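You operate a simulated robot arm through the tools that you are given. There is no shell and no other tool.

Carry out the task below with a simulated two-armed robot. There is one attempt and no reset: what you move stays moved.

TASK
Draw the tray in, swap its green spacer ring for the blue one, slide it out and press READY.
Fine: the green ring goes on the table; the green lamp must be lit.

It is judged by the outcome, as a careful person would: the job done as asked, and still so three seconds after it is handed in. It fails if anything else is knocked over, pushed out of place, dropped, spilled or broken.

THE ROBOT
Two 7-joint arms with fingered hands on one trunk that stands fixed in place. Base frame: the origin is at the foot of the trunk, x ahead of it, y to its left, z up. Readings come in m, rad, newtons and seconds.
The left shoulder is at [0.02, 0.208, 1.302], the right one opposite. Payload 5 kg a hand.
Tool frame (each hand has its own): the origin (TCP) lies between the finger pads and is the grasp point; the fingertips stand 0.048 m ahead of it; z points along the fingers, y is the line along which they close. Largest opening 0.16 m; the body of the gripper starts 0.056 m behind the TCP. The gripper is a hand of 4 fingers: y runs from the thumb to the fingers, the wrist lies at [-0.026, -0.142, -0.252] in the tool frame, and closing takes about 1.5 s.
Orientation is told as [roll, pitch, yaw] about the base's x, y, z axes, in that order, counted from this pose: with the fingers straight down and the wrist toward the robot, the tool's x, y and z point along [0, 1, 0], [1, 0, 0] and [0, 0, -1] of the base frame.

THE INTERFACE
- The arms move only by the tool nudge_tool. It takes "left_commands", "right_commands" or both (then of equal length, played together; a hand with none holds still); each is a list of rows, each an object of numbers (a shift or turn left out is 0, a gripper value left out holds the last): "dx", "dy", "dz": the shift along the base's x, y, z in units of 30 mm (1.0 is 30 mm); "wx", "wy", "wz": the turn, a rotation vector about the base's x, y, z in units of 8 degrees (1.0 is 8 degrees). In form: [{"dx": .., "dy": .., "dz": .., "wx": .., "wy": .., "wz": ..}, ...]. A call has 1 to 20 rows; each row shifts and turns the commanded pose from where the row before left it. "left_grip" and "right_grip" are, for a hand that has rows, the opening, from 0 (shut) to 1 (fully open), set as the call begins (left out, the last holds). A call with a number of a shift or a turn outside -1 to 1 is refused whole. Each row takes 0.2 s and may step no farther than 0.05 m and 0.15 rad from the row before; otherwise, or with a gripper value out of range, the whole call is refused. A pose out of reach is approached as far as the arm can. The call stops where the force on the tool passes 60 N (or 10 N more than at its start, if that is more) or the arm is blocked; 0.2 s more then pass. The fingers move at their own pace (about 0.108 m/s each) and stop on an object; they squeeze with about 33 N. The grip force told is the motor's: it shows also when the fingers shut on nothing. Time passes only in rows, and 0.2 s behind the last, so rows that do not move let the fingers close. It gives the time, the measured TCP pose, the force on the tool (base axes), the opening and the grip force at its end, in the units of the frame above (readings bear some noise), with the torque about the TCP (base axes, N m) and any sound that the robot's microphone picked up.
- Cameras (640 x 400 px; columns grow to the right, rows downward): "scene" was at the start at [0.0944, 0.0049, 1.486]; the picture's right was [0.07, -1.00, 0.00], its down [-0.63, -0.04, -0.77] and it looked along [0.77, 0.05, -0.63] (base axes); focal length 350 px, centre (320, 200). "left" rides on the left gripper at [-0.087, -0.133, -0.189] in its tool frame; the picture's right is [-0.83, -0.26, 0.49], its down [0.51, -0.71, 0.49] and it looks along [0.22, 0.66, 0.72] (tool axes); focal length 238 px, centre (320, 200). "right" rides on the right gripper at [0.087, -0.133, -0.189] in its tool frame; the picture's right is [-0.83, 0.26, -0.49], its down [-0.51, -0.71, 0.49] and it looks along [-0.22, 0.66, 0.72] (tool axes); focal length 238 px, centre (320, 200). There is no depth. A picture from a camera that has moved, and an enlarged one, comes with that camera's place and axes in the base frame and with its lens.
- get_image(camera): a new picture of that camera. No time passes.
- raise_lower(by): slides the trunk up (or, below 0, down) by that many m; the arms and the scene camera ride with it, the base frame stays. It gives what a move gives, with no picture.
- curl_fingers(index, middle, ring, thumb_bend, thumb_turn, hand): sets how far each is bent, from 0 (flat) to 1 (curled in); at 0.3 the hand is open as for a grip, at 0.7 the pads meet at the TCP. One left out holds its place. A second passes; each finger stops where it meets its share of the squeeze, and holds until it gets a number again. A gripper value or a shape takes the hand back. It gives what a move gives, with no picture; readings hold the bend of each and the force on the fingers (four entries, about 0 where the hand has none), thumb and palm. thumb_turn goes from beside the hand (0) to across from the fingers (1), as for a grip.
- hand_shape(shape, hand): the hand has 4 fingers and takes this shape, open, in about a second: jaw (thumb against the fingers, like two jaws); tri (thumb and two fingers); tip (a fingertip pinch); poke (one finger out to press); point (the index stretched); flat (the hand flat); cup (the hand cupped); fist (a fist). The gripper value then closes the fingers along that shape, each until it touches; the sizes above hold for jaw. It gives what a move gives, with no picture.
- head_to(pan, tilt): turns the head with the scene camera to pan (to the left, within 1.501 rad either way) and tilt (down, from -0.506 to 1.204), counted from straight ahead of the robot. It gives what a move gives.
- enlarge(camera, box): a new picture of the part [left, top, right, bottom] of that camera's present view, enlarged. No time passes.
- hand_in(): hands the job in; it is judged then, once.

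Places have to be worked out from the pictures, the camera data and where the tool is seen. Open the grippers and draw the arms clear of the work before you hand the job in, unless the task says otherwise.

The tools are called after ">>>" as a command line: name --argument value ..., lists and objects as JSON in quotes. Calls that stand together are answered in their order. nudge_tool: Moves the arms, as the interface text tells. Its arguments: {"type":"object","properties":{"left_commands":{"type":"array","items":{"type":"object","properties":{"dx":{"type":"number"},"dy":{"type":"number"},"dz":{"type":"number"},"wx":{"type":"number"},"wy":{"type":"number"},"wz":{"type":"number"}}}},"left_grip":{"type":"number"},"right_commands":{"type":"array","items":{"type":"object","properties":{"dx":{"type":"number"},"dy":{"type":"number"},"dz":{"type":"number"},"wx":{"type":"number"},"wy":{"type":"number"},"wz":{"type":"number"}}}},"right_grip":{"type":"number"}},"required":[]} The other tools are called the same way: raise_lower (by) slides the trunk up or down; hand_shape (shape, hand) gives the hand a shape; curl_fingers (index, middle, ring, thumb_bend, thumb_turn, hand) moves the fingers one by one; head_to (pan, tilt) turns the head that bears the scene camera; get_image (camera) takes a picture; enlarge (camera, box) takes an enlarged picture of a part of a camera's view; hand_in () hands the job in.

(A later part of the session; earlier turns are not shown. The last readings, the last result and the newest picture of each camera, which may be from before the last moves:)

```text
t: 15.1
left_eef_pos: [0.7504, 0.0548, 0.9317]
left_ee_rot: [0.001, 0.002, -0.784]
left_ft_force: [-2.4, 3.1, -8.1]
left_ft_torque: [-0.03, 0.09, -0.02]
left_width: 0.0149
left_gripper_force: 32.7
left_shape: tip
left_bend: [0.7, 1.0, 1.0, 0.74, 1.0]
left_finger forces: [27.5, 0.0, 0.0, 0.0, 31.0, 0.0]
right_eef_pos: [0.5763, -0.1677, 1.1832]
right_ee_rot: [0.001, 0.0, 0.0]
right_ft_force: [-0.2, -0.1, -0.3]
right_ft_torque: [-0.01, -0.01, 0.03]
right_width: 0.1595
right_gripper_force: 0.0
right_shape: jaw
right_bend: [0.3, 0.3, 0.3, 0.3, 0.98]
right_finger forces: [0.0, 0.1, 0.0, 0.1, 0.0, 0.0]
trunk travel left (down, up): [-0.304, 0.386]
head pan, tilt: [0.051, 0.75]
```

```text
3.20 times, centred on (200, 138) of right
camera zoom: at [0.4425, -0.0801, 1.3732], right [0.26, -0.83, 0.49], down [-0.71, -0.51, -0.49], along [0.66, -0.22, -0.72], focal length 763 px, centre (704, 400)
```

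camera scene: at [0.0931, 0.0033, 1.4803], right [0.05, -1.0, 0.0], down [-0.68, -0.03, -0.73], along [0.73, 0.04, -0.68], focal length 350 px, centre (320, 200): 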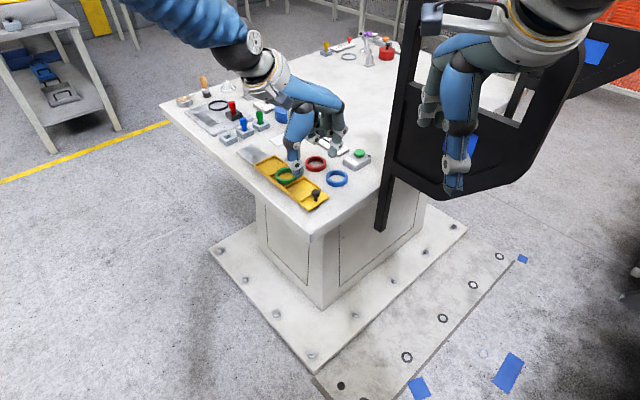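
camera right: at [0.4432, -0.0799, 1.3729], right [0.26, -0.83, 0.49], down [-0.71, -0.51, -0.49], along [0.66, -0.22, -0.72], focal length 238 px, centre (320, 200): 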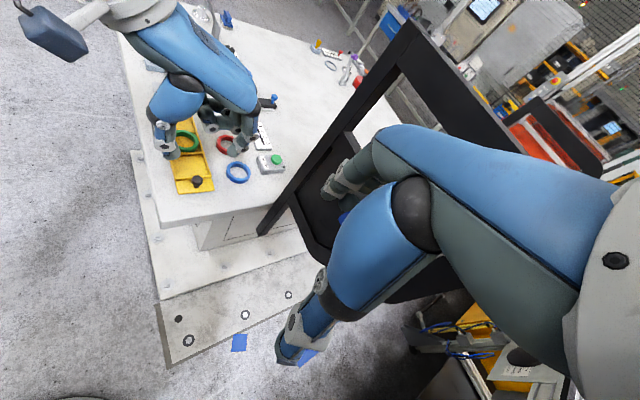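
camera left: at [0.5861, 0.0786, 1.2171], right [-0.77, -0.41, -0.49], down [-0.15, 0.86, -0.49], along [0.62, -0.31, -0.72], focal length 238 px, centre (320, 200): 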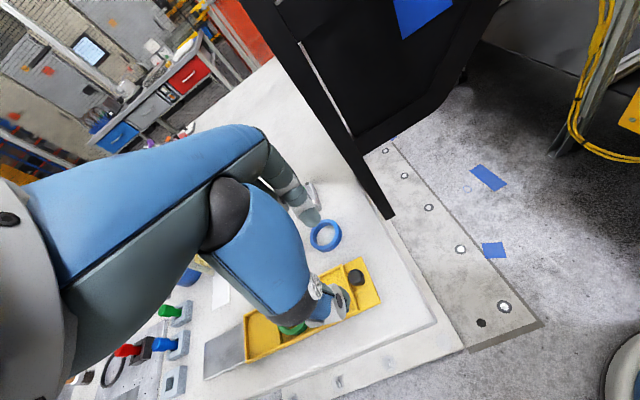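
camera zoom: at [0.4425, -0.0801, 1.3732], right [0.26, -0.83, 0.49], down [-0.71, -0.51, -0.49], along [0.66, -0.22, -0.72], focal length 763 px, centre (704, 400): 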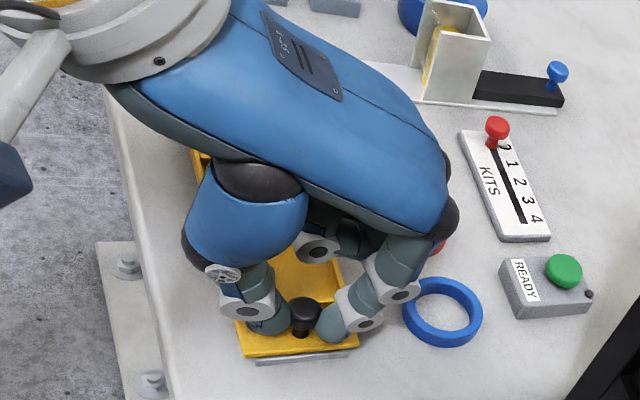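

It slides freely that way, and plate now shows at the near end; so the start was the "out" stop and "in" is toward the far end. I slide it on ~6.5 cm, still gripping the knob.

>>> nudge_tool --left_commands '[{"dx": 0.3, "dy": 0.3}, {"dx": 0.3, "dy": 0.3}, {"dx": 0.3, "dy": 0.3}, {"dx": 0.3, "dy": 0.3}, {"dx": 0.3, "dy": 0.3}, {"dx": 0}]'

>>> enlarge --camera "right" --box '[125, 60, 255, 200]'

>>> enlarge --camera "scene" --box '[220, 100, 380, 220]'

```text
t: 16.5
left_eef_pos: [0.7968, 0.0993, 0.9319]
left_ee_rot: [-0.002, 0.002, -0.784]
left_ft_force: [-1.3, 1.7, -15.7]
left_ft_torque: [-0.12, -0.01, 0.01]
left_width: 0.0145
left_gripper_force: 32.7
left_shape: tip
left_bend: [0.7, 1.0, 1.0, 0.74, 1.0]
left_finger forces: [26.1, 0.1, 0.0, 0.1, 27.8, 0.0]
right_eef_pos: [0.5767, -0.1672, 1.1832]
right_ee_rot: [0.001, 0.001, 0.0]
right_ft_force: [0.4, 0.1, -0.7]
right_ft_torque: [0.01, 0.03, -0.01]
right_width: 0.1597
right_gripper_force: 0.1
right_shape: jaw
right_bend: [0.3, 0.3, 0.3, 0.3, 0.98]
right_finger forces: [0.0, 0.0, 0.0, 0.1, 0.0, 0.0]
trunk travel left (down, up): [-0.304, 0.386]
head pan, tilt: [0.051, 0.75]
```

```text
2.86 times, centred on (190, 130) of right
camera zoom: at [0.4432, -0.0802, 1.373], right [0.26, -0.83, 0.49], down [-0.71, -0.51, -0.49], along [0.66, -0.22, -0.72], focal length 681 px, centre (691, 400)
```

zoom: 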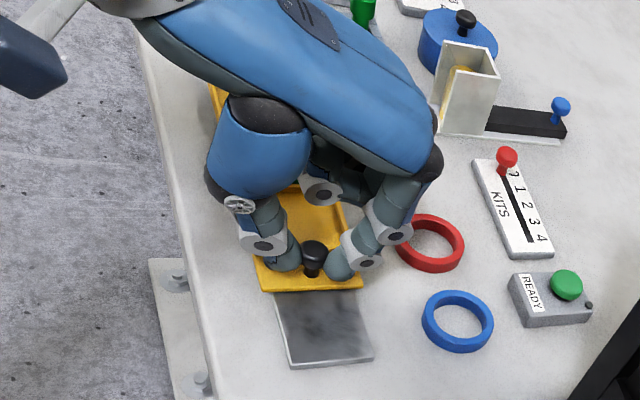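

```text
3.33 times, centred on (300, 160) of scene
camera zoom: at [0.0931, 0.0032, 1.4803], right [0.05, -1.0, 0.0], down [-0.68, -0.03, -0.73], along [0.73, 0.04, -0.68], focal length 1166 px, centre (387, 333)
```

zoom: 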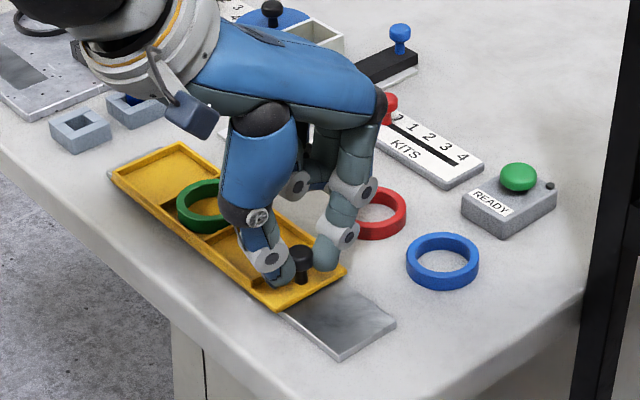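

Only about 2 cm of plate remains at the far end. I continue in small steps until the far stop is felt, also easing down 2 mm to relax the vertical pull.

>>> nudge_tool --left_commands '[{"dx": 0.12, "dy": 0.12, "dz": -0.07}, {"dx": 0.12, "dy": 0.12}, {"dx": 0.12, "dy": 0.12}, {"dx": 0.12, "dy": 0.12}, {"dx": 0}]'

>>> enlarge --camera "scene" --box '[220, 100, 380, 220]'

```text
t: 17.7
left_eef_pos: [0.8084, 0.1112, 0.9313]
left_ee_rot: [-0.001, 0.001, -0.785]
left_ft_force: [-12.2, -2.4, -0.3]
left_ft_torque: [-0.07, 0.46, 0.08]
left_width: 0.0147
left_gripper_force: 33.1
left_shape: tip
left_bend: [0.7, 1.0, 1.0, 0.74, 1.0]
left_finger forces: [32.0, 0.0, 0.0, 0.1, 34.9, 0.1]
right_eef_pos: [0.5745, -0.1675, 1.1838]
right_ee_rot: [-0.001, 0.0, 0.0]
right_ft_force: [0.3, -1.0, -0.1]
right_ft_torque: [0.0, 0.0, 0.0]
right_width: 0.1596
right_gripper_force: 0.1
right_shape: jaw
right_bend: [0.3, 0.3, 0.3, 0.3, 0.98]
right_finger forces: [0.1, 0.1, 0.0, 0.0, 0.0, 0.0]
trunk travel left (down, up): [-0.304, 0.386]
head pan, tilt: [0.051, 0.75]
```

```text
3.33 times, centred on (300, 160) of scene
camera zoom: at [0.0909, 0.0031, 1.4805], right [0.05, -1.0, 0.0], down [-0.68, -0.03, -0.73], along [0.73, 0.04, -0.68], focal length 1166 px, centre (387, 333)
```

zoom: 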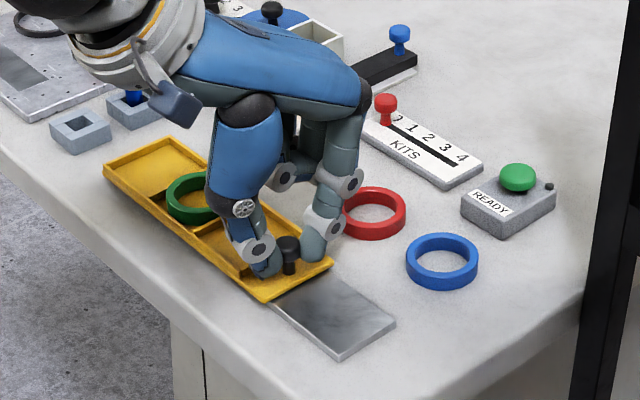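

The tray now covers the far end of the plate and ~12 N resists. I push another 4 mm to confirm the stop.

>>> nudge_tool --left_commands '[{"dx": 0.07, "dy": 0.07}, {"dx": 0.05, "dy": 0.05}, {"dx": 0}]'

>>> enlarge --camera "scene" --box '[220, 100, 380, 220]'

>>> enlarge --camera "right" --box '[125, 60, 255, 200]'

```text
t: 18.5
left_eef_pos: [0.8115, 0.1134, 0.9309]
left_ee_rot: [-0.002, 0.003, -0.787]
left_ft_force: [-26.6, -21.6, 3.4]
left_ft_torque: [-0.77, 0.99, -0.06]
left_width: 0.0152
left_gripper_force: 32.5
left_shape: tip
left_bend: [0.7, 1.0, 1.0, 0.74, 1.0]
left_finger forces: [45.1, 0.0, 0.0, 0.1, 35.1, 0.0]
right_eef_pos: [0.5731, -0.1693, 1.1845]
right_ee_rot: [0.002, -0.001, 0.001]
right_ft_force: [0.0, 0.1, -0.1]
right_ft_torque: [0.02, 0.02, -0.01]
right_width: 0.1597
right_gripper_force: 0.0
right_shape: jaw
right_bend: [0.3, 0.3, 0.3, 0.3, 0.98]
right_finger forces: [0.1, 0.1, 0.1, 0.1, 0.0, 0.1]
trunk travel left (down, up): [-0.304, 0.386]
head pan, tilt: [0.051, 0.75]
```

```text
3.33 times, centred on (300, 160) of scene
camera zoom: at [0.0893, 0.0011, 1.4806], right [0.05, -1.0, 0.0], down [-0.68, -0.03, -0.73], along [0.73, 0.04, -0.68], focal length 1166 px, centre (387, 333)
```

zoom: 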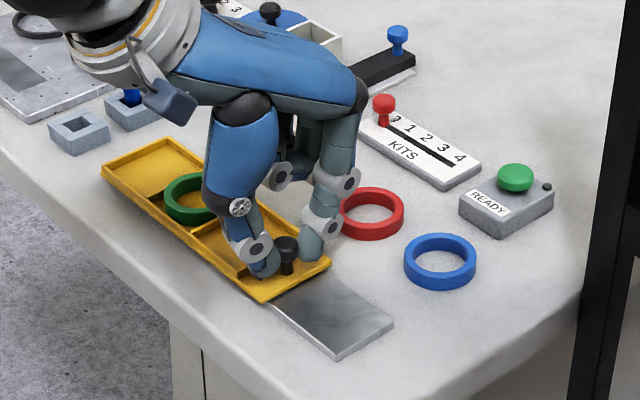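

```text
2.86 times, centred on (190, 130) of right
camera zoom: at [0.4395, -0.0825, 1.3741], right [0.26, -0.84, 0.49], down [-0.71, -0.5, -0.49], along [0.66, -0.22, -0.72], focal length 681 px, centre (691, 400)
```

zoom: 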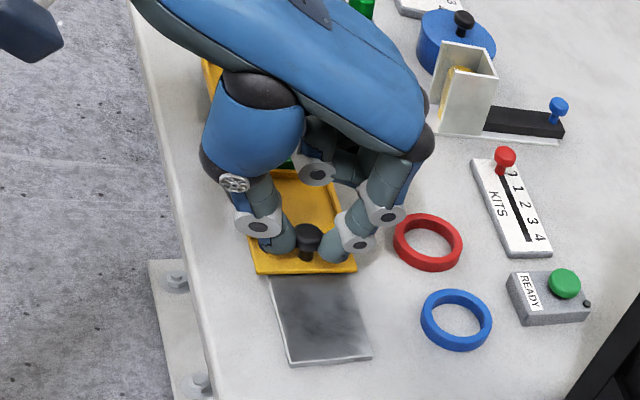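

34 N confirms the far stop: the tray is in. I relax the push, open the pinch a little and lift away.

>>> nudge_tool --left_commands '[{"dx": -0.1, "dy": -0.1}, {"dx": -0.05, "dy": -0.05}, {"dx": 0}]'

>>> nudge_tool --left_commands '[{"dz": 0}, {"dz": 0}, {"dz": 0}]' --left_grip 0.25

>>> nudge_tool --left_commands '[{"dz": 0.5}, {"dz": 0.9}, {"dz": 1}, {"dz": 1}]'

>>> get_image --camera "left"

>>> enlarge --camera "scene" --box '[220, 100, 380, 220]'

>>> enlarge --camera "right" --box '[125, 60, 255, 200]'

```text
t: 19.3
left_eef_pos: [0.8092, 0.1129, 0.9304]
left_ee_rot: [0.002, -0.001, -0.784]
left_ft_force: [-12.9, -16.7, 2.1]
left_ft_torque: [-0.65, 0.46, -0.03]
left_width: 0.015
left_gripper_force: 32.7
left_shape: tip
left_bend: [0.7, 1.0, 1.0, 0.74, 1.0]
left_finger forces: [42.3, 0.0, 0.0, 0.1, 30.4, 0.0]
right_eef_pos: [0.5763, -0.1684, 1.1842]
right_ee_rot: [0.0, -0.001, 0.001]
right_ft_force: [0.1, -0.8, -0.2]
right_ft_torque: [-0.02, 0.03, 0.01]
right_width: 0.1597
right_gripper_force: 0.1
right_shape: jaw
right_bend: [0.3, 0.3, 0.3, 0.3, 0.98]
right_finger forces: [0.0, 0.0, 0.0, 0.0, 0.0, 0.0]
trunk travel left (down, up): [-0.304, 0.386]
head pan, tilt: [0.051, 0.75]
```

```text
t: 20.1
left_eef_pos: [0.8105, 0.1127, 0.9306]
left_ee_rot: [0.001, 0.002, -0.783]
left_ft_force: [-0.1, -1.2, 0.2]
left_ft_torque: [0.03, 0.0, 0.03]
left_width: 0.0395
left_gripper_force: 0.2
left_shape: tip
left_bend: [0.73, 0.98, 0.99, 0.74, 1.0]
left_finger forces: [0.0, 0.1, 0.0, 0.0, 0.0, 0.0]
right_eef_pos: [0.5765, -0.168, 1.1841]
right_ee_rot: [0.0, -0.001, 0.0]
right_ft_force: [0.1, 1.0, 1.6]
right_ft_torque: [-0.05, 0.05, -0.01]
right_width: 0.1595
right_gripper_force: 0.1
right_shape: jaw
right_bend: [0.3, 0.3, 0.3, 0.3, 0.98]
right_finger forces: [0.1, 0.0, 0.0, 0.0, 0.0, 0.0]
trunk travel left (down, up): [-0.304, 0.386]
head pan, tilt: [0.051, 0.75]
```

```text
t: 21.1
left_eef_pos: [0.8074, 0.1134, 1.0304]
left_ee_rot: [0.0, 0.001, -0.785]
left_ft_force: [-1.1, -0.1, -1.1]
left_ft_torque: [0.04, -0.1, 0.02]
left_width: 0.0397
left_gripper_force: 0.2
left_shape: tip
left_bend: [0.73, 0.98, 0.99, 0.74, 1.0]
left_finger forces: [0.0, 0.0, 0.1, 0.0, 0.0, 0.0]
right_eef_pos: [0.5748, -0.1686, 1.1837]
right_ee_rot: [0.0, -0.001, 0.0]
right_ft_force: [-0.5, -1.5, 0.3]
right_ft_torque: [0.0, -0.06, 0.0]
right_width: 0.1595
right_gripper_force: 0.1
right_shape: jaw
right_bend: [0.3, 0.3, 0.3, 0.3, 0.98]
right_finger forces: [0.0, 0.0, 0.0, 0.1, 0.0, 0.0]
trunk travel left (down, up): [-0.304, 0.386]
head pan, tilt: [0.051, 0.75]
```

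```text
taken
camera left: at [0.6523, 0.1454, 1.2196], right [-0.77, -0.41, -0.49], down [-0.14, 0.86, -0.49], along [0.62, -0.31, -0.72], focal length 238 px, centre (320, 200)
```

left: 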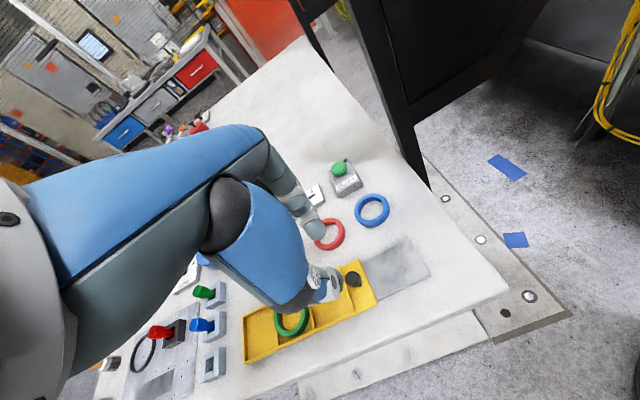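

```text
3.33 times, centred on (300, 160) of scene
camera zoom: at [0.0908, 0.0027, 1.4806], right [0.05, -1.0, 0.0], down [-0.68, -0.03, -0.73], along [0.73, 0.04, -0.68], focal length 1166 px, centre (387, 333)
```

zoom: 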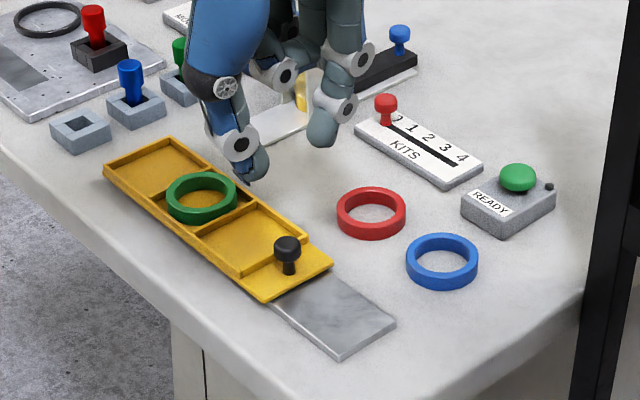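

```text
2.86 times, centred on (190, 130) of right
camera zoom: at [0.441, -0.0807, 1.3738], right [0.26, -0.83, 0.49], down [-0.71, -0.51, -0.49], along [0.66, -0.22, -0.72], focal length 681 px, centre (691, 400)
```

zoom: 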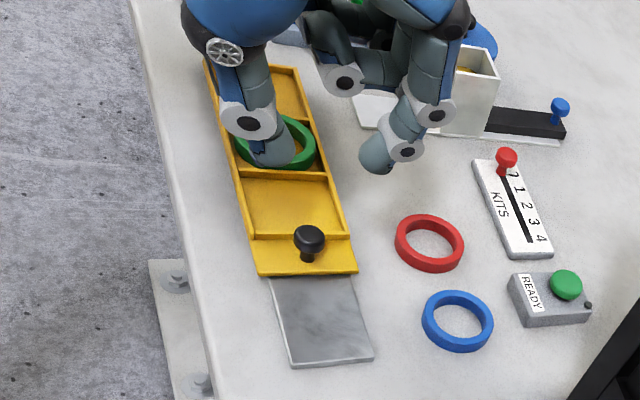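

The tray is fully in; green ring is now at about (0.904, 0.206). I move the left hand above the ring's near wall at yaw 0, so the thumb will go outside the ring in the pocket's corner gap and the index inside the hole; I narrow the opening to 2.4 cm.

>>> nudge_tool --left_commands '[{"dx": 0.335, "dy": 0.441, "wz": 0.8}, {"dx": 0.335, "dy": 0.441, "wz": 0.8}, {"dx": 0.335, "dy": 0.441, "wz": 0.8}, {"dx": 0.335, "dy": 0.441, "wz": 0.8}, {"dx": 0.335, "dy": 0.441, "wz": 0.8}, {"dx": 0.335, "dy": 0.441, "wz": 0.8}, {"dx": 0.335, "dy": 0.441, "wz": 0.8}, {"dx": 0}]' --left_grip 0.15

>>> get_image --camera "left"

>>> enlarge --camera "scene" --box '[220, 80, 380, 200]'

>>> enlarge --camera "right" --box '[125, 60, 255, 200]'

```text
t: 22.9
left_eef_pos: [0.8806, 0.2074, 1.0338]
left_ee_rot: [0.001, 0.0, 0.0]
left_ft_force: [-0.5, 1.1, -0.3]
left_ft_torque: [-0.06, 0.0, -0.01]
left_width: 0.0241
left_gripper_force: 0.2
left_shape: tip
left_bend: [0.72, 0.98, 0.99, 0.74, 1.0]
left_finger forces: [0.0, 0.0, 0.0, 0.0, 0.1, 0.1]
right_eef_pos: [0.5756, -0.1659, 1.1847]
right_ee_rot: [0.001, 0.001, 0.001]
right_ft_force: [0.1, -0.1, 0.0]
right_ft_torque: [-0.05, -0.01, -0.01]
right_width: 0.1597
right_gripper_force: 0.1
right_shape: jaw
right_bend: [0.3, 0.3, 0.3, 0.3, 0.98]
right_finger forces: [0.1, 0.0, 0.0, 0.0, 0.0, 0.1]
trunk travel left (down, up): [-0.304, 0.386]
head pan, tilt: [0.051, 0.75]
```

```text
taken
camera left: at [0.7475, 0.1208, 1.2225], right [-0.26, -0.83, -0.49], down [-0.71, 0.51, -0.49], along [0.66, 0.22, -0.72], focal length 238 px, centre (320, 200)
```

left: 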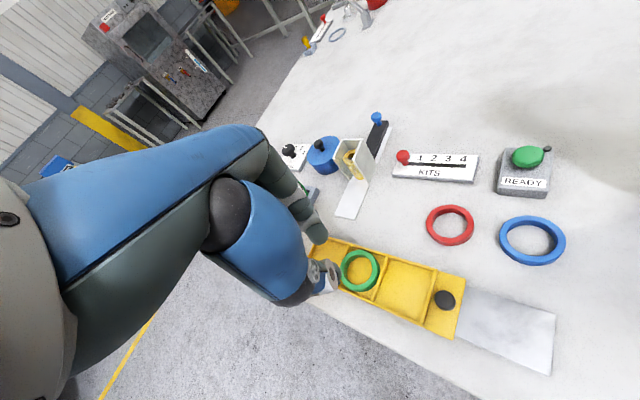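

```text
3.33 times, centred on (300, 140) of scene
camera zoom: at [0.0917, 0.0037, 1.4805], right [0.05, -1.0, 0.0], down [-0.68, -0.03, -0.73], along [0.73, 0.04, -0.68], focal length 1166 px, centre (387, 400)
```

zoom: 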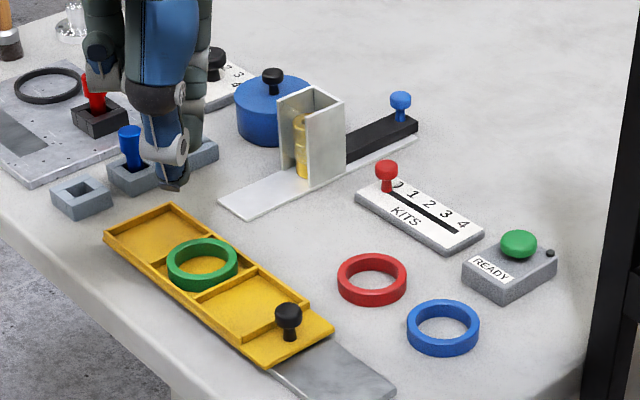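

```text
2.86 times, centred on (190, 130) of right
camera zoom: at [0.4418, -0.0797, 1.3735], right [0.26, -0.83, 0.49], down [-0.71, -0.51, -0.49], along [0.66, -0.22, -0.72], focal length 681 px, centre (691, 400)
```

zoom: 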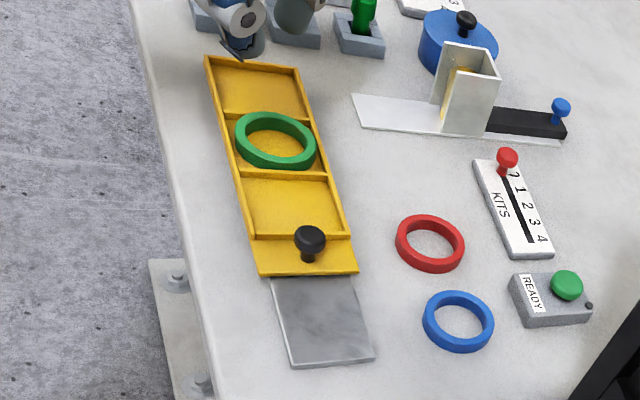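

The views are unobstructed now. I zoom each camera onto the green ring and pocket for exact positions.

>>> enlarge --camera "left" --box '[300, 220, 400, 310]'

>>> enlarge --camera "scene" --box '[245, 135, 325, 195]'

>>> enlarge --camera "right" --box '[160, 70, 220, 130]'

>>> enlarge --camera "left" --box '[480, 200, 580, 280]'

>>> enlarge --camera "scene" --box '[300, 140, 360, 190]'

```text
4.44 times, centred on (350, 265) of left
camera zoom: at [0.7475, 0.1208, 1.2225], right [-0.26, -0.83, -0.49], down [-0.71, 0.51, -0.49], along [0.66, 0.22, -0.72], focal length 1059 px, centre (187, -89)
```

zoom: 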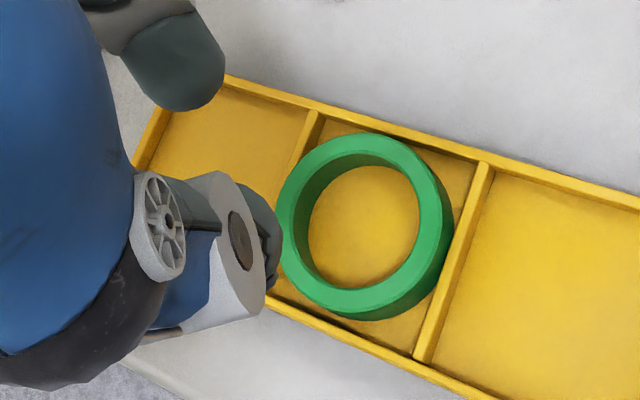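

```text
6.67 times, centred on (285, 165) of scene
camera zoom: at [0.0917, 0.0037, 1.4805], right [0.05, -1.0, 0.0], down [-0.68, -0.03, -0.73], along [0.73, 0.04, -0.68], focal length 2331 px, centre (553, 433)
```

zoom: 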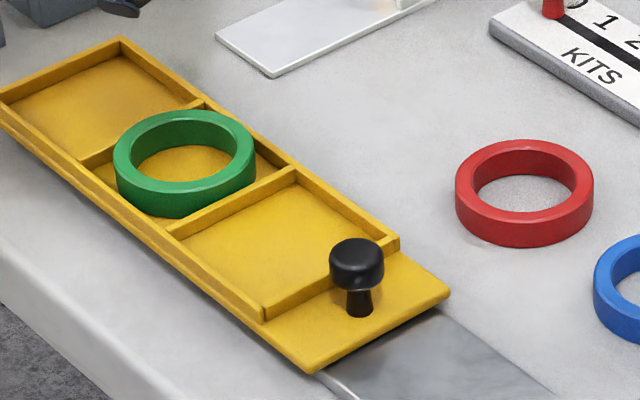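

```text
6.67 times, centred on (190, 100) of right
camera zoom: at [0.4418, -0.0797, 1.3735], right [0.26, -0.83, 0.49], down [-0.71, -0.51, -0.49], along [0.66, -0.22, -0.72], focal length 1589 px, centre (1187, 867)
```

zoom: 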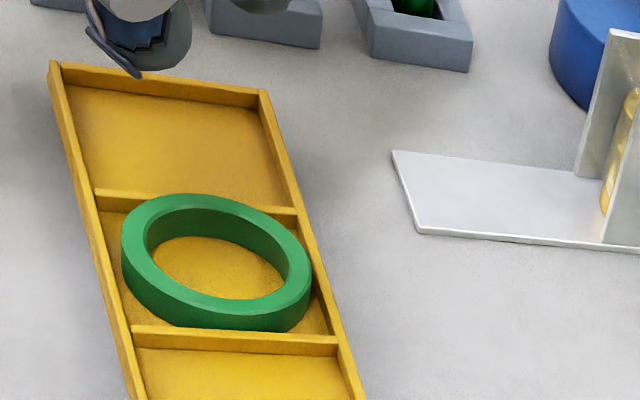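

```text
5.00 times, centred on (530, 240) of left
camera zoom: at [0.7475, 0.1208, 1.2225], right [-0.26, -0.83, -0.49], down [-0.71, 0.51, -0.49], along [0.66, 0.22, -0.72], focal length 1192 px, centre (-730, 0)
```

zoom: 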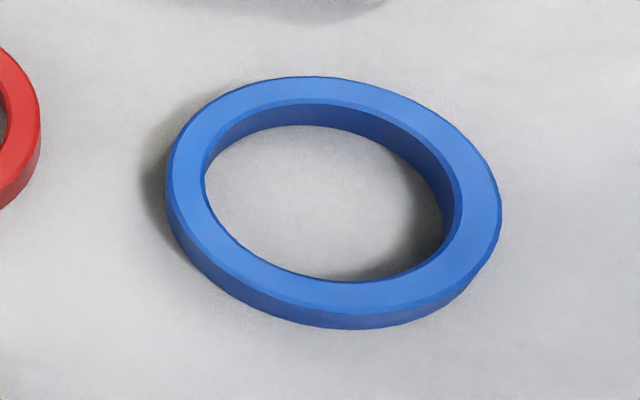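

```text
8.00 times, centred on (330, 165) of scene
camera zoom: at [0.0917, 0.0037, 1.4805], right [0.05, -1.0, 0.0], down [-0.68, -0.03, -0.73], along [0.73, 0.04, -0.68], focal length 2797 px, centre (240, 480)
```

zoom: 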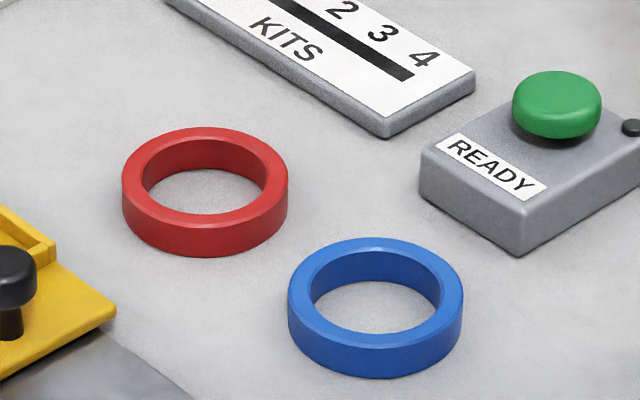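

Triangulating the three views agrees well: green ring centre (0.893, 0.203), top z≈0.889 (tray floor ≈0.874, table ≈0.861). I move above the ring's near wall (0.867, 0.203) and descend to z≈0.955, tips still above the ring.

>>> nudge_tool --left_commands '[{"dx": -0.227, "dy": -0.0735, "dz": -0.6}, {"dx": -0.227, "dy": -0.0735, "dz": -0.7}, {"dz": -0.7}, {"dz": -0.6}, {"dz": 0}]'

>>> enlarge --camera "left" --box '[260, 200, 400, 300]'

>>> enlarge --camera "scene" --box '[245, 125, 325, 190]'

>>> enlarge --camera "right" --box '[150, 70, 230, 140]'

```text
t: 24.1
left_eef_pos: [0.8681, 0.2012, 0.9562]
left_ee_rot: [0.001, 0.001, -0.002]
left_ft_force: [0.1, -0.5, -0.1]
left_ft_torque: [0.01, 0.01, 0.0]
left_width: 0.0242
left_gripper_force: 0.0
left_shape: tip
left_bend: [0.72, 0.98, 0.99, 0.74, 1.0]
left_finger forces: [0.0, 0.1, 0.0, 0.0, 0.0, 0.0]
right_eef_pos: [0.5759, -0.1672, 1.1837]
right_ee_rot: [0.0, 0.001, 0.0]
right_ft_force: [-0.6, -0.9, 1.0]
right_ft_torque: [0.02, 0.0, 0.0]
right_width: 0.1595
right_gripper_force: 0.0
right_shape: jaw
right_bend: [0.3, 0.3, 0.3, 0.3, 0.98]
right_finger forces: [0.0, 0.1, 0.0, 0.0, 0.0, 0.1]
trunk travel left (down, up): [-0.304, 0.386]
head pan, tilt: [0.051, 0.75]
```

```text
4.00 times, centred on (330, 250) of left
camera zoom: at [0.7338, 0.1155, 1.1444], right [-0.26, -0.83, -0.49], down [-0.71, 0.51, -0.49], along [0.66, 0.22, -0.72], focal length 953 px, centre (280, 0)
```

zoom: 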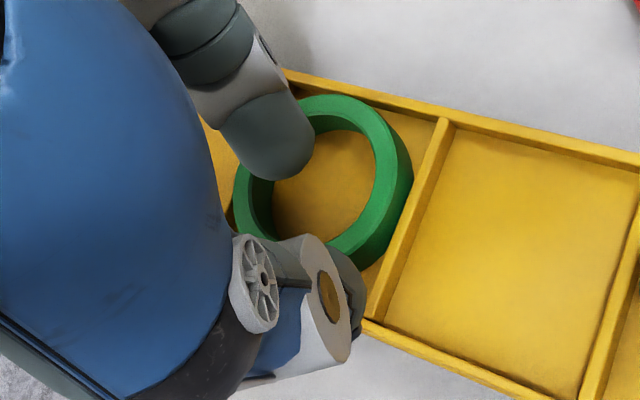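

```text
6.15 times, centred on (285, 158) of scene
camera zoom: at [0.0916, 0.0031, 1.4805], right [0.05, -1.0, 0.0], down [-0.68, -0.03, -0.73], along [0.73, 0.04, -0.68], focal length 2152 px, centre (535, 462)
```

zoom: 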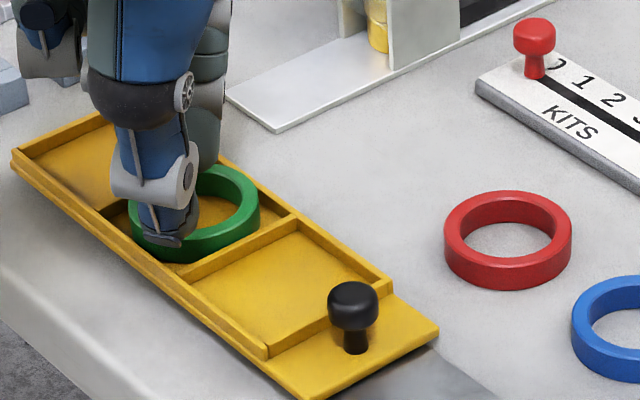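

```text
5.71 times, centred on (190, 105) of right
camera zoom: at [0.4417, -0.0802, 1.3736], right [0.26, -0.83, 0.49], down [-0.71, -0.51, -0.49], along [0.66, -0.22, -0.72], focal length 1362 px, centre (1063, 743)
```

zoom: 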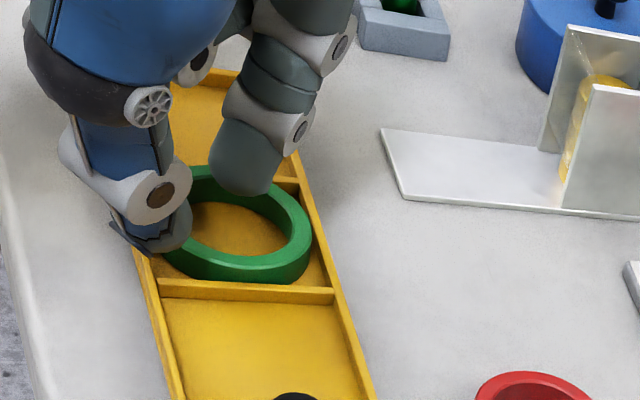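

The tips straddle the ring's near wall as predicted. I turn the hand ~10° to square up the pinch line and descend in small steps to z≈0.935, watching for contact.

>>> nudge_tool --left_commands '[{"wz": 0.6, "dy": 0.03}, {"wz": 0.6, "dy": 0.03}, {"dz": -0.25}, {"dz": -0.25}, {"dz": -0.2}, {"dz": 0}]'

>>> enlarge --camera "left" --box '[260, 180, 400, 290]'

>>> enlarge --camera "scene" --box '[245, 125, 325, 190]'

>>> enlarge --camera "right" --box '[150, 70, 230, 140]'

```text
t: 25.5
left_eef_pos: [0.8666, 0.2017, 0.9329]
left_ee_rot: [-0.001, -0.001, 0.165]
left_ft_force: [0.2, -0.9, 4.0]
left_ft_torque: [-0.06, 0.17, -0.01]
left_width: 0.0243
left_gripper_force: 0.1
left_shape: tip
left_bend: [0.72, 0.98, 0.99, 0.74, 1.0]
left_finger forces: [0.1, 0.0, 0.0, 0.0, 5.0, 0.0]
right_eef_pos: [0.576, -0.1669, 1.1841]
right_ee_rot: [0.0, 0.002, 0.0]
right_ft_force: [-0.9, -0.1, -0.3]
right_ft_torque: [-0.03, -0.01, -0.01]
right_width: 0.1598
right_gripper_force: 0.1
right_shape: jaw
right_bend: [0.3, 0.3, 0.3, 0.3, 0.98]
right_finger forces: [0.0, 0.0, 0.0, 0.1, 0.0, 0.0]
trunk travel left (down, up): [-0.304, 0.386]
head pan, tilt: [0.051, 0.75]
```

```text
3.64 times, centred on (330, 235) of left
camera zoom: at [0.749, 0.0937, 1.1216], right [-0.12, -0.87, -0.49], down [-0.78, 0.38, -0.49], along [0.61, 0.32, -0.72], focal length 867 px, centre (284, 73)
```

zoom: 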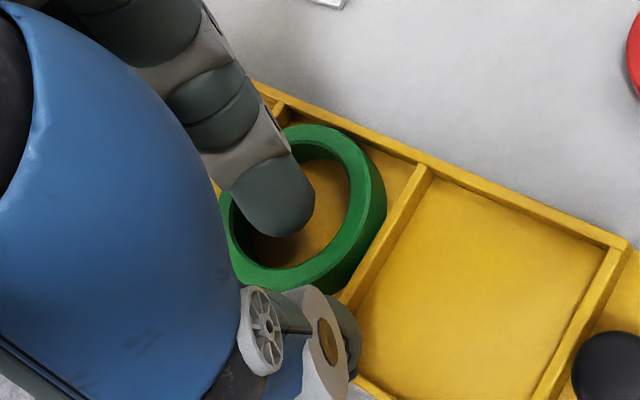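

```text
6.15 times, centred on (285, 158) of scene
camera zoom: at [0.0915, 0.003, 1.4805], right [0.05, -1.0, 0.0], down [-0.68, -0.03, -0.73], along [0.73, 0.04, -0.68], focal length 2152 px, centre (535, 462)
```

zoom: 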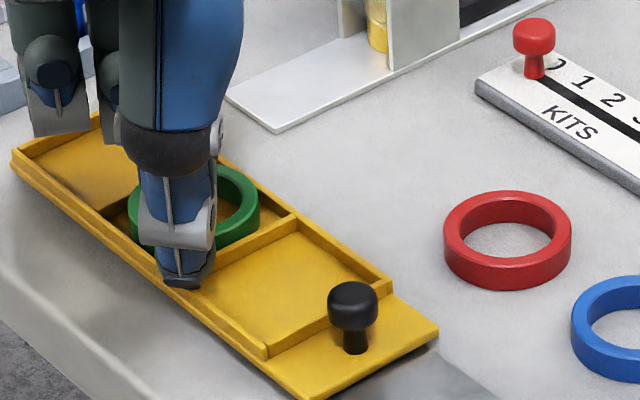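

```text
5.71 times, centred on (190, 105) of right
camera zoom: at [0.4417, -0.0804, 1.3736], right [0.26, -0.83, 0.49], down [-0.71, -0.51, -0.49], along [0.66, -0.22, -0.72], focal length 1362 px, centre (1063, 743)
```

zoom: 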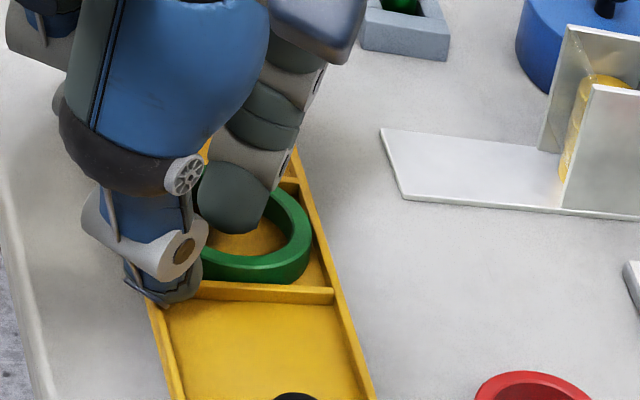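

Thumb tip rests lightly (5 N) on the pocket's wall top with the index inside the hole. I rise ~1.5 mm and close on the ring wall.

>>> nudge_tool --left_commands '[{"dz": 0.05}]'

>>> nudge_tool --left_commands '[{"dz": 0}, {"dz": 0}, {"dz": 0}, {"dz": 0}, {"dz": 0}]' --left_grip 0

>>> enlarge --camera "left" --box '[260, 180, 400, 290]'

>>> enlarge --camera "right" --box '[150, 70, 230, 140]'

```text
t: 25.9
left_eef_pos: [0.8661, 0.2016, 0.933]
left_ee_rot: [0.0, 0.002, 0.166]
left_ft_force: [0.1, -0.5, 0.1]
left_ft_torque: [-0.02, 0.01, -0.02]
left_width: 0.0241
left_gripper_force: 0.0
left_shape: tip
left_bend: [0.72, 0.98, 0.99, 0.74, 1.0]
left_finger forces: [0.1, 0.0, 0.0, 0.1, 0.0, 0.1]
right_eef_pos: [0.5768, -0.1666, 1.1839]
right_ee_rot: [0.0, 0.001, 0.0]
right_ft_force: [1.2, -0.3, 0.3]
right_ft_torque: [0.01, -0.03, 0.01]
right_width: 0.1595
right_gripper_force: 0.0
right_shape: jaw
right_bend: [0.3, 0.3, 0.3, 0.3, 0.98]
right_finger forces: [0.0, 0.0, 0.1, 0.0, 0.0, 0.0]
trunk travel left (down, up): [-0.304, 0.386]
head pan, tilt: [0.051, 0.75]
```

```text
t: 27.1
left_eef_pos: [0.8665, 0.2013, 0.9345]
left_ee_rot: [-0.001, 0.0, 0.166]
left_ft_force: [0.8, -0.2, 5.3]
left_ft_torque: [0.0, -0.04, 0.05]
left_width: 0.0
left_gripper_force: 32.9
left_shape: tip
left_bend: [0.7, 1.0, 1.0, 0.7, 1.0]
left_finger forces: [0.0, 0.0, 0.0, 0.1, 0.1, 0.1]
right_eef_pos: [0.5756, -0.1682, 1.1846]
right_ee_rot: [0.001, -0.001, -0.001]
right_ft_force: [-0.1, 0.7, 0.8]
right_ft_torque: [0.01, 0.0, -0.02]
right_width: 0.1595
right_gripper_force: 0.1
right_shape: jaw
right_bend: [0.3, 0.3, 0.3, 0.3, 0.98]
right_finger forces: [0.0, 0.0, 0.1, 0.1, 0.0, 0.0]
trunk travel left (down, up): [-0.304, 0.386]
head pan, tilt: [0.051, 0.75]
```

```text
3.64 times, centred on (330, 235) of left
camera zoom: at [0.7489, 0.094, 1.1231], right [-0.12, -0.87, -0.49], down [-0.78, 0.38, -0.49], along [0.61, 0.32, -0.72], focal length 867 px, centre (284, 73)
```

zoom: 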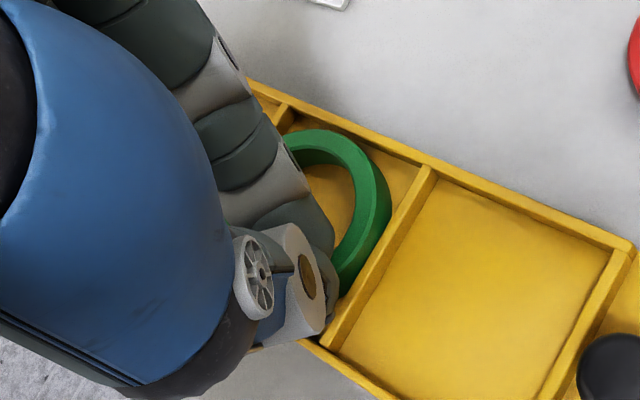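

```text
5.71 times, centred on (190, 105) of right
camera zoom: at [0.4417, -0.0802, 1.3736], right [0.26, -0.83, 0.49], down [-0.71, -0.51, -0.49], along [0.66, -0.22, -0.72], focal length 1362 px, centre (1063, 743)
```

zoom: 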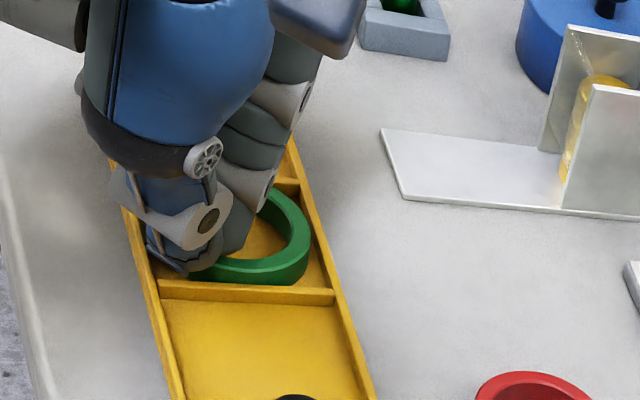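

The fingers shut to zero width – the rounded tips slid up off the ring wall (grip too shallow). I lift straight up and check the ring and the size of the closed tips.

>>> nudge_tool --left_commands '[{"dz": 0.4}, {"dz": 0.8}, {"dz": 0.8}, {"dz": 0}]'

>>> enlarge --camera "left" --box '[260, 180, 400, 300]'

>>> enlarge --camera "scene" --box '[245, 115, 325, 180]'

>>> enlarge --camera "right" --box '[150, 60, 230, 130]'

```text
t: 28.1
left_eef_pos: [0.8692, 0.2007, 0.9937]
left_ee_rot: [0.0, 0.002, 0.164]
left_ft_force: [-0.5, 0.4, -1.0]
left_ft_torque: [0.02, 0.01, -0.01]
left_width: 0.0
left_gripper_force: 33.5
left_shape: tip
left_bend: [0.7, 1.0, 1.0, 0.7, 1.0]
left_finger forces: [0.0, 0.0, 0.0, 0.1, 0.1, 0.0]
right_eef_pos: [0.5755, -0.1674, 1.1839]
right_ee_rot: [0.001, 0.001, 0.0]
right_ft_force: [0.8, -0.6, 0.6]
right_ft_torque: [-0.02, 0.07, 0.05]
right_width: 0.1592
right_gripper_force: 0.0
right_shape: jaw
right_bend: [0.3, 0.3, 0.3, 0.3, 0.98]
right_finger forces: [0.1, 0.0, 0.0, 0.0, 0.1, 0.0]
trunk travel left (down, up): [-0.304, 0.386]
head pan, tilt: [0.051, 0.75]
```

```text
3.33 times, centred on (330, 240) of left
camera zoom: at [0.7516, 0.0938, 1.1833], right [-0.12, -0.87, -0.49], down [-0.78, 0.38, -0.49], along [0.61, 0.32, -0.72], focal length 794 px, centre (287, 67)
```

zoom: 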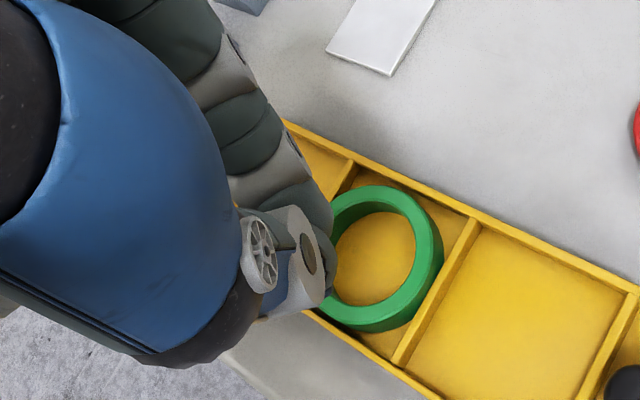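

```text
6.15 times, centred on (285, 148) of scene
camera zoom: at [0.0925, 0.0034, 1.4804], right [0.05, -1.0, 0.0], down [-0.68, -0.03, -0.73], along [0.73, 0.04, -0.68], focal length 2152 px, centre (535, 523)
```

zoom: 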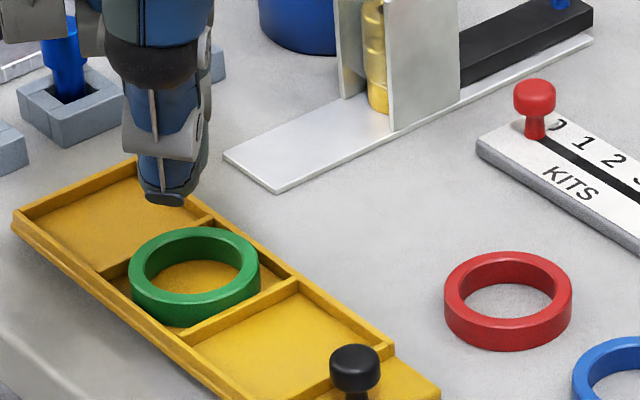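

```text
5.71 times, centred on (190, 95) of right
camera zoom: at [0.4426, -0.08, 1.3732], right [0.26, -0.83, 0.49], down [-0.71, -0.51, -0.49], along [0.66, -0.22, -0.72], focal length 1362 px, centre (1063, 800)
```

zoom: 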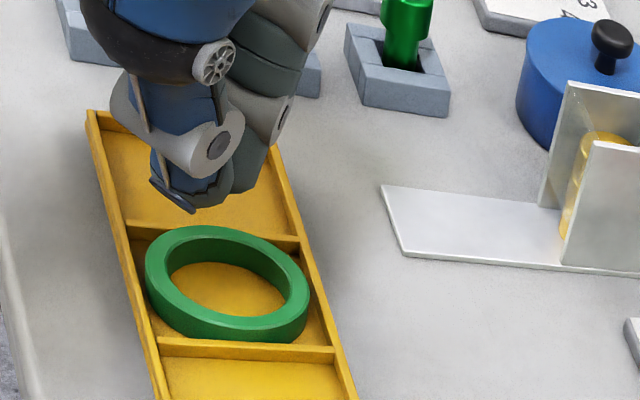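

The ring is still flat in its pocket. I look closely at the closed fingertips to judge whether they would fit inside the 46 mm hole for a spreading grip, which would avoid the pocket walls altogether.

>>> enlarge --camera "right" --box '[160, 65, 205, 105]'

>>> enlarge --camera "scene" --box '[250, 115, 295, 150]'

>>> enlarge --camera "left" --box '[310, 210, 360, 260]'

```text
10.00 times, centred on (182, 85) of right
camera zoom: at [0.4426, -0.08, 1.3732], right [0.26, -0.83, 0.49], down [-0.71, -0.51, -0.49], along [0.66, -0.22, -0.72], focal length 2384 px, centre (1695, 1350)
```

zoom: 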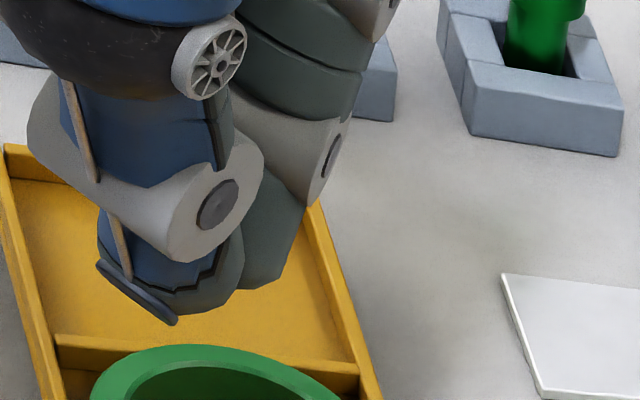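

```text
11.43 times, centred on (272, 132) of scene
camera zoom: at [0.0925, 0.0034, 1.4804], right [0.05, -1.0, 0.0], down [-0.68, -0.03, -0.73], along [0.73, 0.04, -0.68], focal length 3996 px, centre (863, 971)
```

zoom: 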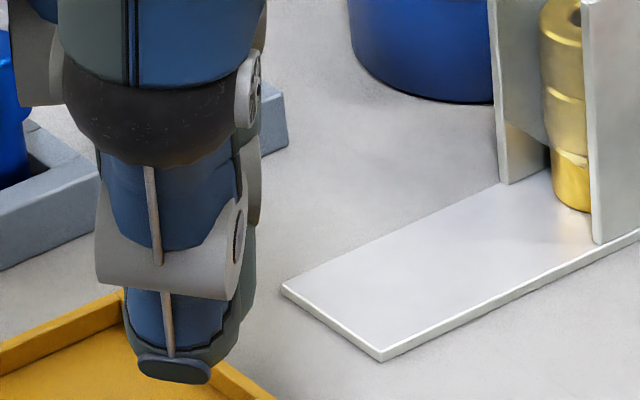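

```text
8.00 times, centred on (335, 235) of left
camera zoom: at [0.7516, 0.0938, 1.1833], right [-0.12, -0.87, -0.49], down [-0.78, 0.38, -0.49], along [0.61, 0.32, -0.72], focal length 1907 px, centre (200, -80)
```

zoom: 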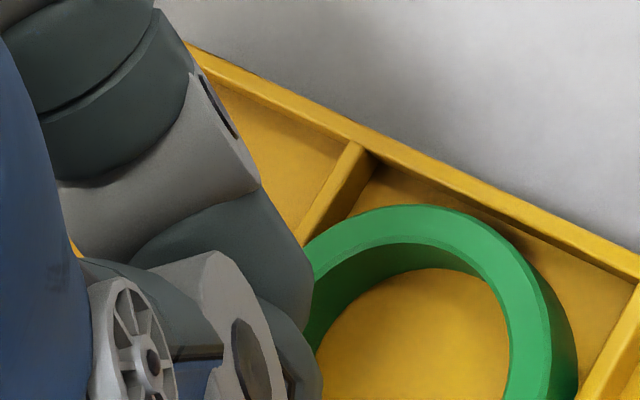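

The index tip ends ~4 mm higher than the thumb tip, so it barely overlapped the ring. The better way is thumb inside the hole (deep) and index outside on the far wall; I move over the ring's far wall (≈(0.919, 0.1985)) with a 2.4 cm opening and come down to z≈0.955.

>>> nudge_tool --left_commands '[{"dx": 0.42, "dy": -0.02}, {"dx": 0.42, "dy": -0.02}, {"dx": 0.42, "dy": -0.02}, {"dx": 0.4, "dy": -0.02}, {"dz": -0.65}, {"dz": -0.65}, {"dz": 0}]' --left_grip 0.15

>>> enlarge --camera "left" --box '[250, 180, 390, 300]'

>>> enlarge --camera "scene" --box '[245, 115, 325, 180]'

>>> enlarge --camera "right" --box '[150, 60, 230, 130]'

```text
t: 29.7
left_eef_pos: [0.9176, 0.1995, 0.9556]
left_ee_rot: [0.0, -0.001, 0.165]
left_ft_force: [0.2, -0.4, -0.7]
left_ft_torque: [-0.01, -0.02, -0.03]
left_width: 0.0234
left_gripper_force: 0.0
left_shape: tip
left_bend: [0.72, 0.98, 0.99, 0.74, 1.0]
left_finger forces: [0.1, 0.1, 0.0, 0.1, 0.0, 0.0]
right_eef_pos: [0.5748, -0.1678, 1.1831]
right_ee_rot: [0.002, 0.0, -0.001]
right_ft_force: [-0.7, 0.2, 0.3]
right_ft_torque: [0.01, -0.02, 0.01]
right_width: 0.1594
right_gripper_force: 0.1
right_shape: jaw
right_bend: [0.3, 0.3, 0.3, 0.3, 0.98]
right_finger forces: [0.0, 0.0, 0.2, 0.1, 0.1, 0.0]
trunk travel left (down, up): [-0.304, 0.386]
head pan, tilt: [0.051, 0.75]
```

```text
3.33 times, centred on (320, 240) of left
camera zoom: at [0.8006, 0.0921, 1.144], right [-0.12, -0.87, -0.49], down [-0.78, 0.38, -0.49], along [0.61, 0.32, -0.72], focal length 794 px, centre (320, 67)
```

zoom: 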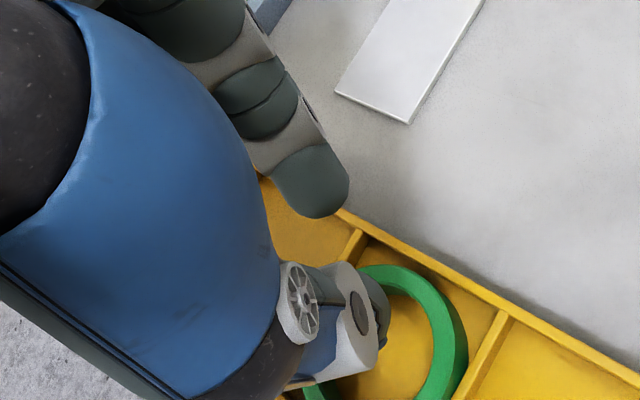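

```text
6.15 times, centred on (285, 148) of scene
camera zoom: at [0.0914, 0.003, 1.4805], right [0.05, -1.0, 0.0], down [-0.68, -0.03, -0.73], along [0.73, 0.04, -0.68], focal length 2152 px, centre (535, 523)
```

zoom: 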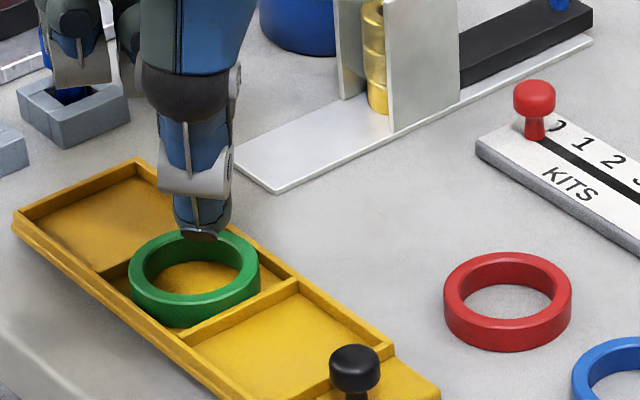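

```text
5.71 times, centred on (190, 95) of right
camera zoom: at [0.4416, -0.0803, 1.3736], right [0.26, -0.83, 0.49], down [-0.71, -0.51, -0.49], along [0.66, -0.22, -0.72], focal length 1362 px, centre (1063, 800)
```

zoom: 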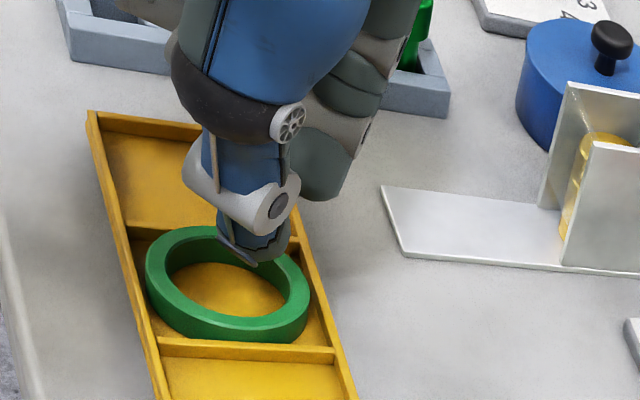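

Thumb is over the hole and index beyond the far wall. Before the final descent I check that the curled fingers clear the peg blocks to the left.

>>> enlarge --camera "right" --box '[110, 0, 260, 130]'

>>> enlarge --camera "scene" --box '[190, 60, 330, 180]'

```text
3.08 times, centred on (185, 65) of right
camera zoom: at [0.4416, -0.0803, 1.3736], right [0.26, -0.83, 0.49], down [-0.71, -0.51, -0.49], along [0.66, -0.22, -0.72], focal length 733 px, centre (735, 615)
```

zoom: 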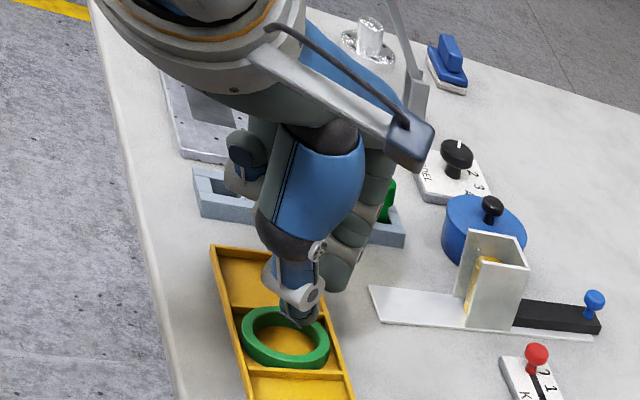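

```text
3.33 times, centred on (260, 120) of scene
camera zoom: at [0.0914, 0.003, 1.4805], right [0.05, -1.0, 0.0], down [-0.68, -0.03, -0.73], along [0.73, 0.04, -0.68], focal length 1166 px, centre (520, 467)
```

zoom: 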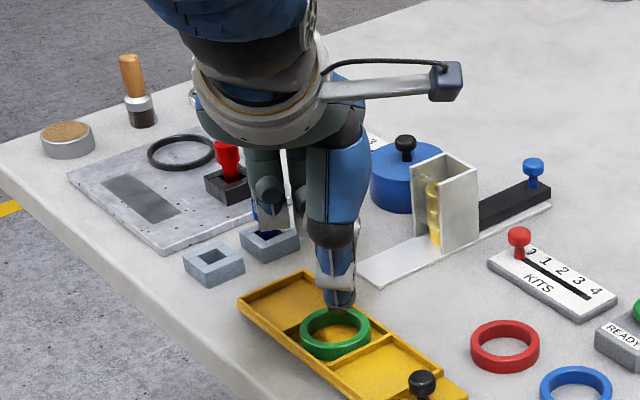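

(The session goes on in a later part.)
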